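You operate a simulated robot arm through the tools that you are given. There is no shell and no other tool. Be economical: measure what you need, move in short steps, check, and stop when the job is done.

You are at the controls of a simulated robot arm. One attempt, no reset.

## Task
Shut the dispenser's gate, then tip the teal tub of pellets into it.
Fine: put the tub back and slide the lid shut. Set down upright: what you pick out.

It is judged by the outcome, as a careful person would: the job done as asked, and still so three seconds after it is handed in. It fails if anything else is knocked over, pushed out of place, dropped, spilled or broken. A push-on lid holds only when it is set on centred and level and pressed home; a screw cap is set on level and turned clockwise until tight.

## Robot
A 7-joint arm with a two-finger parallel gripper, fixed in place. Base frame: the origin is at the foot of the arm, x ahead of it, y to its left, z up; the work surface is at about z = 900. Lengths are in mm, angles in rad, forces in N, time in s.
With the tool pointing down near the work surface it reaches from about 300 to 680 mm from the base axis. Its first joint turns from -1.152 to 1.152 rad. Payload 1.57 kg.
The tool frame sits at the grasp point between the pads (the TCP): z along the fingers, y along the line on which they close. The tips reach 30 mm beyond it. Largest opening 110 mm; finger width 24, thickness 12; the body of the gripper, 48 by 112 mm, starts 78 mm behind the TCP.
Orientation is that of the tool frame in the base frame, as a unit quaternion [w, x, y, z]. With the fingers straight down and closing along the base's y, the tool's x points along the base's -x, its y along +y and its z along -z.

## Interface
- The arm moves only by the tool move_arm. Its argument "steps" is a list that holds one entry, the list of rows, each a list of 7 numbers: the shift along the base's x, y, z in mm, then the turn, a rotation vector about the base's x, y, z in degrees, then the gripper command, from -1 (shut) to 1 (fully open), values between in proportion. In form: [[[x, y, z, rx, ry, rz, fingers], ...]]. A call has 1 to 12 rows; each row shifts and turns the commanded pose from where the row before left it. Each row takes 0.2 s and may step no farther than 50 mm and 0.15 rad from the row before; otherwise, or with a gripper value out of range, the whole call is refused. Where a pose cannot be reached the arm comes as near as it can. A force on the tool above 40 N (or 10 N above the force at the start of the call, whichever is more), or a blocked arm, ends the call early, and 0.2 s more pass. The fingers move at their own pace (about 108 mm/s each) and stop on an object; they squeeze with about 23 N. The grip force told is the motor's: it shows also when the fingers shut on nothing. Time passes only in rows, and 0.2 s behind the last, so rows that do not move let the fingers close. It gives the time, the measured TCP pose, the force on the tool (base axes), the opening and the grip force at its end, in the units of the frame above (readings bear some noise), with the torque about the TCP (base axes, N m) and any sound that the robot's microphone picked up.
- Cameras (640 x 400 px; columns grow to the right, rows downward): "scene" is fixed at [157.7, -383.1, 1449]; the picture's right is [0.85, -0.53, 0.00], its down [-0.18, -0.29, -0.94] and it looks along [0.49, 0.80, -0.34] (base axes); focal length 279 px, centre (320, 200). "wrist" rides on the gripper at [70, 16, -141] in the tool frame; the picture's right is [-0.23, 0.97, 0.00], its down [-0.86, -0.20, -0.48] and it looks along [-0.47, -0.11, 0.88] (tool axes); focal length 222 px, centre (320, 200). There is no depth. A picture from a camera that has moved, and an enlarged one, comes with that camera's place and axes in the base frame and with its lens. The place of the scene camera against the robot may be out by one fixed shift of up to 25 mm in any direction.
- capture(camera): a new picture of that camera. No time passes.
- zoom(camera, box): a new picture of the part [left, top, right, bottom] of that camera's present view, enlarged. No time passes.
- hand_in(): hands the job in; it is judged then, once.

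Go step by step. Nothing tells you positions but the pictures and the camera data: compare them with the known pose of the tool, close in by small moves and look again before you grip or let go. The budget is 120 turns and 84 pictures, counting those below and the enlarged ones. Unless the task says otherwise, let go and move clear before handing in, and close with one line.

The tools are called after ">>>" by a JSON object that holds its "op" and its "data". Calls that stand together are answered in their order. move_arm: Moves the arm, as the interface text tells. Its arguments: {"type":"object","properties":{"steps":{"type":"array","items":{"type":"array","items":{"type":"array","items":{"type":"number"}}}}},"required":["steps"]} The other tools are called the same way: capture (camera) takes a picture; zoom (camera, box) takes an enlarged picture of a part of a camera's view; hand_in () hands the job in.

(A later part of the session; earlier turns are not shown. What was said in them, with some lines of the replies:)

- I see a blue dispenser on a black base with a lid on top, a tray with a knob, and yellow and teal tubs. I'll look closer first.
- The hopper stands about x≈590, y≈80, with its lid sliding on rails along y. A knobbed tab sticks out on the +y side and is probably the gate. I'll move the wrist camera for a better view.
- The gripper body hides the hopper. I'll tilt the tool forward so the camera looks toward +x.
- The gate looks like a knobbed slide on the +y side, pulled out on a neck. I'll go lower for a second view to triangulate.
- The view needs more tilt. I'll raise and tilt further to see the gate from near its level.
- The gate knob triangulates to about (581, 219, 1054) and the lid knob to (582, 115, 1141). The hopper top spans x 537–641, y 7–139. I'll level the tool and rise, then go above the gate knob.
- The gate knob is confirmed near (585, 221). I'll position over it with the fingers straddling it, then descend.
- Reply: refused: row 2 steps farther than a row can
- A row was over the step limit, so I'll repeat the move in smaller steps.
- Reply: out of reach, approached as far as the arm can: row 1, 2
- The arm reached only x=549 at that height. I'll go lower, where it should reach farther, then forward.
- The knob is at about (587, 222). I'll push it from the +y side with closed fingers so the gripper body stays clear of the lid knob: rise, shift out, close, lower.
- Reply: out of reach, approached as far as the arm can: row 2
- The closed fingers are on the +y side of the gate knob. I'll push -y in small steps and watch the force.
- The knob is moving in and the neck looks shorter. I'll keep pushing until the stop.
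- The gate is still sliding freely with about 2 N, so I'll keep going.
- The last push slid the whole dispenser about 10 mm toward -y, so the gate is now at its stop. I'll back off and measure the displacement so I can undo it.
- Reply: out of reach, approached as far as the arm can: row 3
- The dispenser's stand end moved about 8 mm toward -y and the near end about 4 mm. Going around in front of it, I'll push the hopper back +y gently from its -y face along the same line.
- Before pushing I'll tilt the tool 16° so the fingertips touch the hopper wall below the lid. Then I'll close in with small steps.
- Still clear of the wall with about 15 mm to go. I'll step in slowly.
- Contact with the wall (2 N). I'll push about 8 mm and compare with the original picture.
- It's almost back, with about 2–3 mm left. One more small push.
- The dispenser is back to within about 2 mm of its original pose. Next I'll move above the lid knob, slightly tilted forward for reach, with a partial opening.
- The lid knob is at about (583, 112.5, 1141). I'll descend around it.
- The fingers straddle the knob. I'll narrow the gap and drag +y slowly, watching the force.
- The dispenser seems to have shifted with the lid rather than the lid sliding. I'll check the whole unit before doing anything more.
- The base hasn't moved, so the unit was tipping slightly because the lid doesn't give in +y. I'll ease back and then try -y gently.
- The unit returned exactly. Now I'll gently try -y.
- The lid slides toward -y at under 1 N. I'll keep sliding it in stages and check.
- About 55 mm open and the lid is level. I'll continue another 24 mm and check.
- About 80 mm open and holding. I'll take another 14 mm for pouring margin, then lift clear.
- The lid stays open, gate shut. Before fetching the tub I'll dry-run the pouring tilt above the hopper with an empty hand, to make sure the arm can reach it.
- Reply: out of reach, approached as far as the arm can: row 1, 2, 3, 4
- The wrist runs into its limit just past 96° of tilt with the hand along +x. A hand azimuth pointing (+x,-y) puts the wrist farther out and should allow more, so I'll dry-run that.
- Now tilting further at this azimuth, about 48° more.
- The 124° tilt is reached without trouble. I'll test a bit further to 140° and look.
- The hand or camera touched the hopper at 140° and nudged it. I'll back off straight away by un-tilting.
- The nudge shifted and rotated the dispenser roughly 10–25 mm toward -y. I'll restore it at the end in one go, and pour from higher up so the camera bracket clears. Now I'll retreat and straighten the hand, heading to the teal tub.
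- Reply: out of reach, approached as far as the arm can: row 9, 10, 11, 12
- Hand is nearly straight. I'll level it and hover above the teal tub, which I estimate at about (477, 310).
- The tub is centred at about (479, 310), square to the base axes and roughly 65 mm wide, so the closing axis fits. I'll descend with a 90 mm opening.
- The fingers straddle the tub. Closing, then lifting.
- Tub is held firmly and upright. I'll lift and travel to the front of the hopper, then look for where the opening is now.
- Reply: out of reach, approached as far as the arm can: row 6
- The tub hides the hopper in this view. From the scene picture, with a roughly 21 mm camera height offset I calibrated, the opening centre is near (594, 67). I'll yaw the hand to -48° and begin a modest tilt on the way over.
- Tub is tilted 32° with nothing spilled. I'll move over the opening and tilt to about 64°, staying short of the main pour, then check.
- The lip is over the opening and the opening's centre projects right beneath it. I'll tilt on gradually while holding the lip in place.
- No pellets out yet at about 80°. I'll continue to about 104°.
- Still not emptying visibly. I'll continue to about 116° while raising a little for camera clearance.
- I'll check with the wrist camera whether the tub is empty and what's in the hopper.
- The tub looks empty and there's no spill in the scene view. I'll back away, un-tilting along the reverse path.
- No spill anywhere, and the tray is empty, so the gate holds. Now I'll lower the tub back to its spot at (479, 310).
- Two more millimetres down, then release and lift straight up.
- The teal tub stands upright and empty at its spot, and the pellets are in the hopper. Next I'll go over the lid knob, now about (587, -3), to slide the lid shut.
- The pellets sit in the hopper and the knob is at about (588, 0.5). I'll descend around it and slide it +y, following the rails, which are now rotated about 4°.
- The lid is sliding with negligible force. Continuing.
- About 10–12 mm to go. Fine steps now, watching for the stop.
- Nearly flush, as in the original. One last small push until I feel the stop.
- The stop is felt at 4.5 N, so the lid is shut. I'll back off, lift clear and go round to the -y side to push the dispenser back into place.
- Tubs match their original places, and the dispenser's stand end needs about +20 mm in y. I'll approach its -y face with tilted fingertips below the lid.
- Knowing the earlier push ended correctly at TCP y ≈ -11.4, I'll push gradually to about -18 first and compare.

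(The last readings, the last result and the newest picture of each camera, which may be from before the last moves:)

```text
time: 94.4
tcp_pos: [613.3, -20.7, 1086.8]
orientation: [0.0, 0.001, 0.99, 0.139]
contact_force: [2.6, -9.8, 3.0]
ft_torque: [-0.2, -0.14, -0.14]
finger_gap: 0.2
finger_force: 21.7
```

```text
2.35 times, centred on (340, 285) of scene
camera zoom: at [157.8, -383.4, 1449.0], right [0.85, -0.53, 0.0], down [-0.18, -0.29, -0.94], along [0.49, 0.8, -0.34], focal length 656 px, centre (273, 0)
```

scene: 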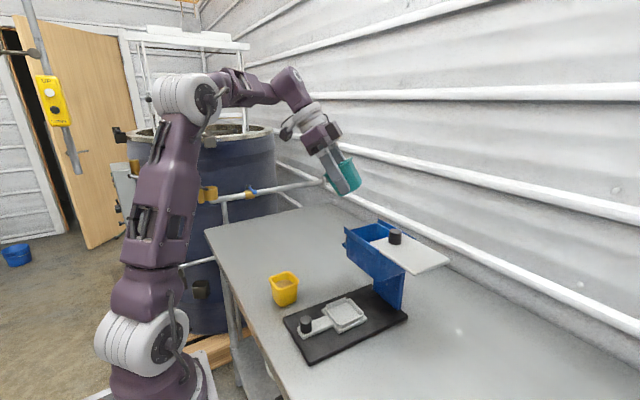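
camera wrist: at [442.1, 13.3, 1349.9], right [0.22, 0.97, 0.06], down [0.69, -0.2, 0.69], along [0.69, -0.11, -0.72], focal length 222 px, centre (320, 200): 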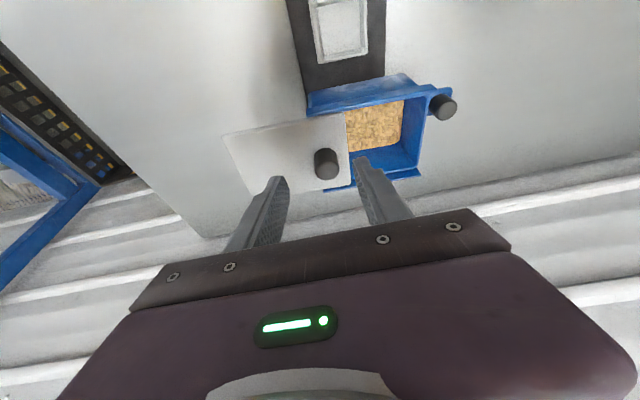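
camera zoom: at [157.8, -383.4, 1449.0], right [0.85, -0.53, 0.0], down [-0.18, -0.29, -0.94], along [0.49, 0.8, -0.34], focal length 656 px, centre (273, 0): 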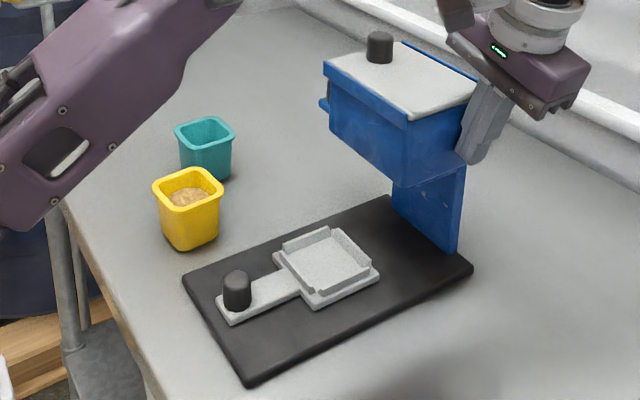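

Coming back well; what remains is about 8 mm in +y and a few mm in -x. I'll push diagonally (-x,+y) so contact friction draws it both ways.

>>> {"op": "move_arm", "data": {"steps": [[[-3, 2.5, 0, 0, 0, 0, -1], [-3, 2.5, 0, 0, 0, 0, -1], [-3, 2.5, 0, 0, 0, 0, -1], [0, 0, 0, 0, 0, 0, -1]]]}}

>>> {"op": "zoom", "data": {"camera": "scene", "box": [250, 200, 430, 370]}}

```text
time: 95.4
tcp_pos: [603.0, -13.6, 1088.4]
orientation: [-0.001, 0.0, 0.99, 0.139]
contact_force: [5.6, -7.7, 4.1]
ft_torque: [-0.16, -0.19, -0.22]
finger_gap: 0.3
finger_force: 21.3
```

```text
2.35 times, centred on (340, 285) of scene
camera zoom: at [157.8, -383.3, 1449.0], right [0.85, -0.53, 0.0], down [-0.18, -0.29, -0.94], along [0.49, 0.8, -0.34], focal length 656 px, centre (273, 0)
```

zoom: 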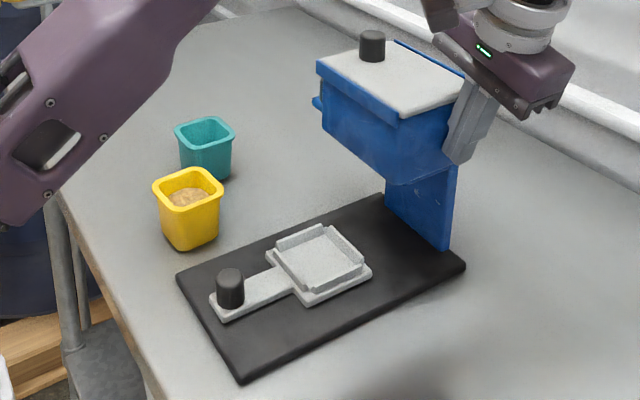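

The tray knob, lid knob and base corners are all within a few pixels of the original picture. I'll back off and move clear.

>>> {"op": "move_arm", "data": {"steps": [[[2, -15, 0, 0, 0, 0, -1], [0, -45, 0, -8, 0, 0, -1], [0, -30, 10, -8, 0, 0, -1], [-45, 0, 0, 0, 0, 0, -1], [-45, 0, 0, 0, 0, 0, -1], [-45, 0, 20, 0, 0, 0, -1], [-45, 0, 45, 0, 0, 0, 0], [-30, 0, 45, 0, 0, 0, 0], [-30, 0, 40, 0, 0, 0, 0], [0, 0, 0, 0, 0, 0, 0]]]}}

>>> {"op": "zoom", "data": {"camera": "scene", "box": [320, 205, 420, 285]}}

>>> {"op": "zoom", "data": {"camera": "scene", "box": [250, 200, 430, 370]}}

```text
refused: row 7 steps farther than a row can; nothing moved
```

```text
5.00 times, centred on (370, 245) of scene
camera zoom: at [157.8, -383.3, 1449.0], right [0.85, -0.53, 0.0], down [-0.18, -0.29, -0.94], along [0.49, 0.8, -0.34], focal length 1394 px, centre (70, -25)
```

zoom: 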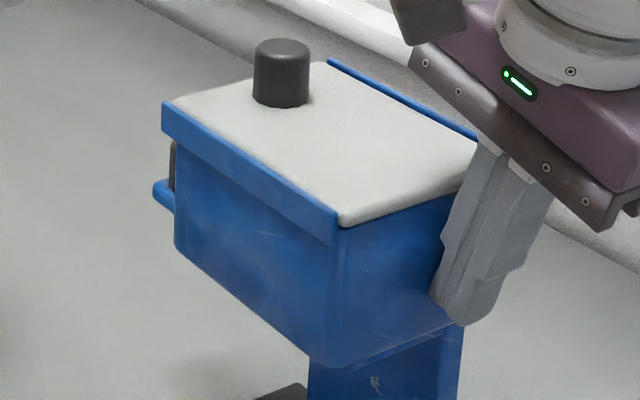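

```text
2.35 times, centred on (340, 285) of scene
camera zoom: at [157.8, -383.3, 1449.0], right [0.85, -0.53, 0.0], down [-0.18, -0.29, -0.94], along [0.49, 0.8, -0.34], focal length 656 px, centre (273, 0)
```

zoom: 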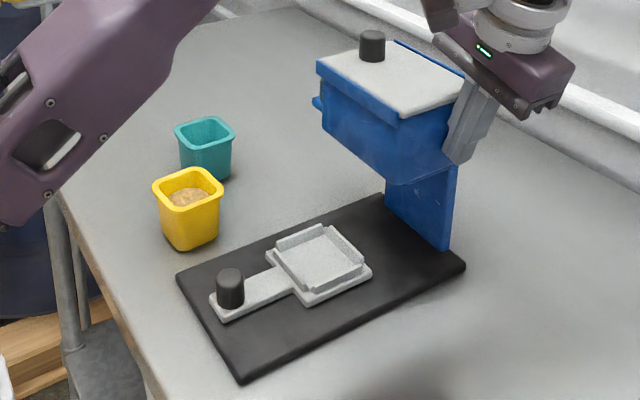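

One row was too long, so I'll retreat again in shorter steps.

>>> {"op": "move_arm", "data": {"steps": [[[2, -15, 0, 0, 0, 0, -1], [0, -45, 0, -8, 0, 0, -1], [0, -30, 10, -8, 0, 0, -1], [-45, 0, 0, 0, 0, 0, -1], [-45, 0, 0, 0, 0, 0, -1], [-45, 0, 15, 0, 0, 0, -1], [-30, 0, 35, 0, 0, 0, 0], [-30, 0, 35, 0, 0, 0, 0], [-30, 0, 35, 0, 0, 0, 0], [-30, 0, 30, 0, 0, 0, 0], [-30, 0, 30, 0, 0, 0, 0], [0, 0, 0, 0, 0, 0, 0]]]}}

>>> {"op": "zoom", "data": {"camera": "scene", "box": [250, 200, 430, 370]}}

>>> {"op": "zoom", "data": {"camera": "scene", "box": [320, 205, 420, 285]}}

```text
time: 98.0
tcp_pos: [320.2, -101.7, 1279.0]
orientation: [-0.001, 0.001, 1.0, 0.001]
contact_force: [0.6, 0.9, -0.3]
ft_torque: [0.02, 0.02, -0.02]
finger_gap: 55.1
finger_force: 0.1
```

```text
2.35 times, centred on (340, 285) of scene
camera zoom: at [157.7, -383.1, 1449.0], right [0.85, -0.53, 0.0], down [-0.18, -0.29, -0.94], along [0.49, 0.8, -0.34], focal length 656 px, centre (273, 0)
```

zoom: 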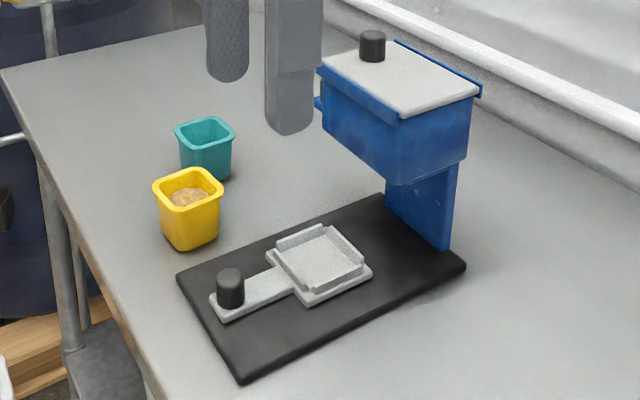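

```text
5.00 times, centred on (370, 245) of scene
camera zoom: at [157.7, -383.1, 1449.0], right [0.85, -0.53, 0.0], down [-0.18, -0.29, -0.94], along [0.49, 0.8, -0.34], focal length 1394 px, centre (70, -25)
```

zoom: 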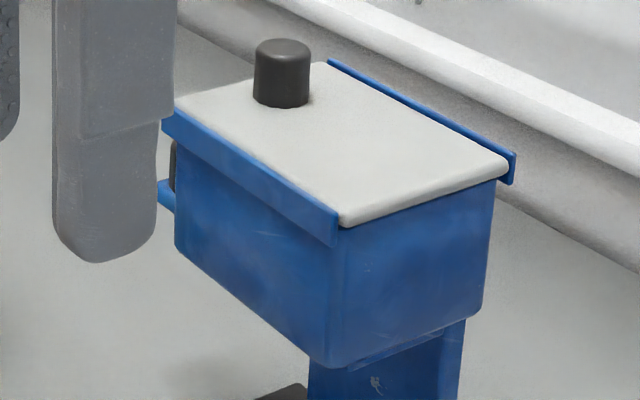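

The dispenser is back in place with its lid shut and gate closed. The teal tub is upright and empty at its spot, and the arm is clear, so I'm handing in.

>>> {"op": "hand_in", "data": {}}

```text
The job is handed in.
```

I shut the gate, tipped the teal tub's pellets into the dispenser with no spill seen, set the tub back upright and slid the lid closed; along the way I knocked the dispenser out of place twice, by about 10 mm and then 25 mm, and pushed it back to within a few millimetres of where it started.
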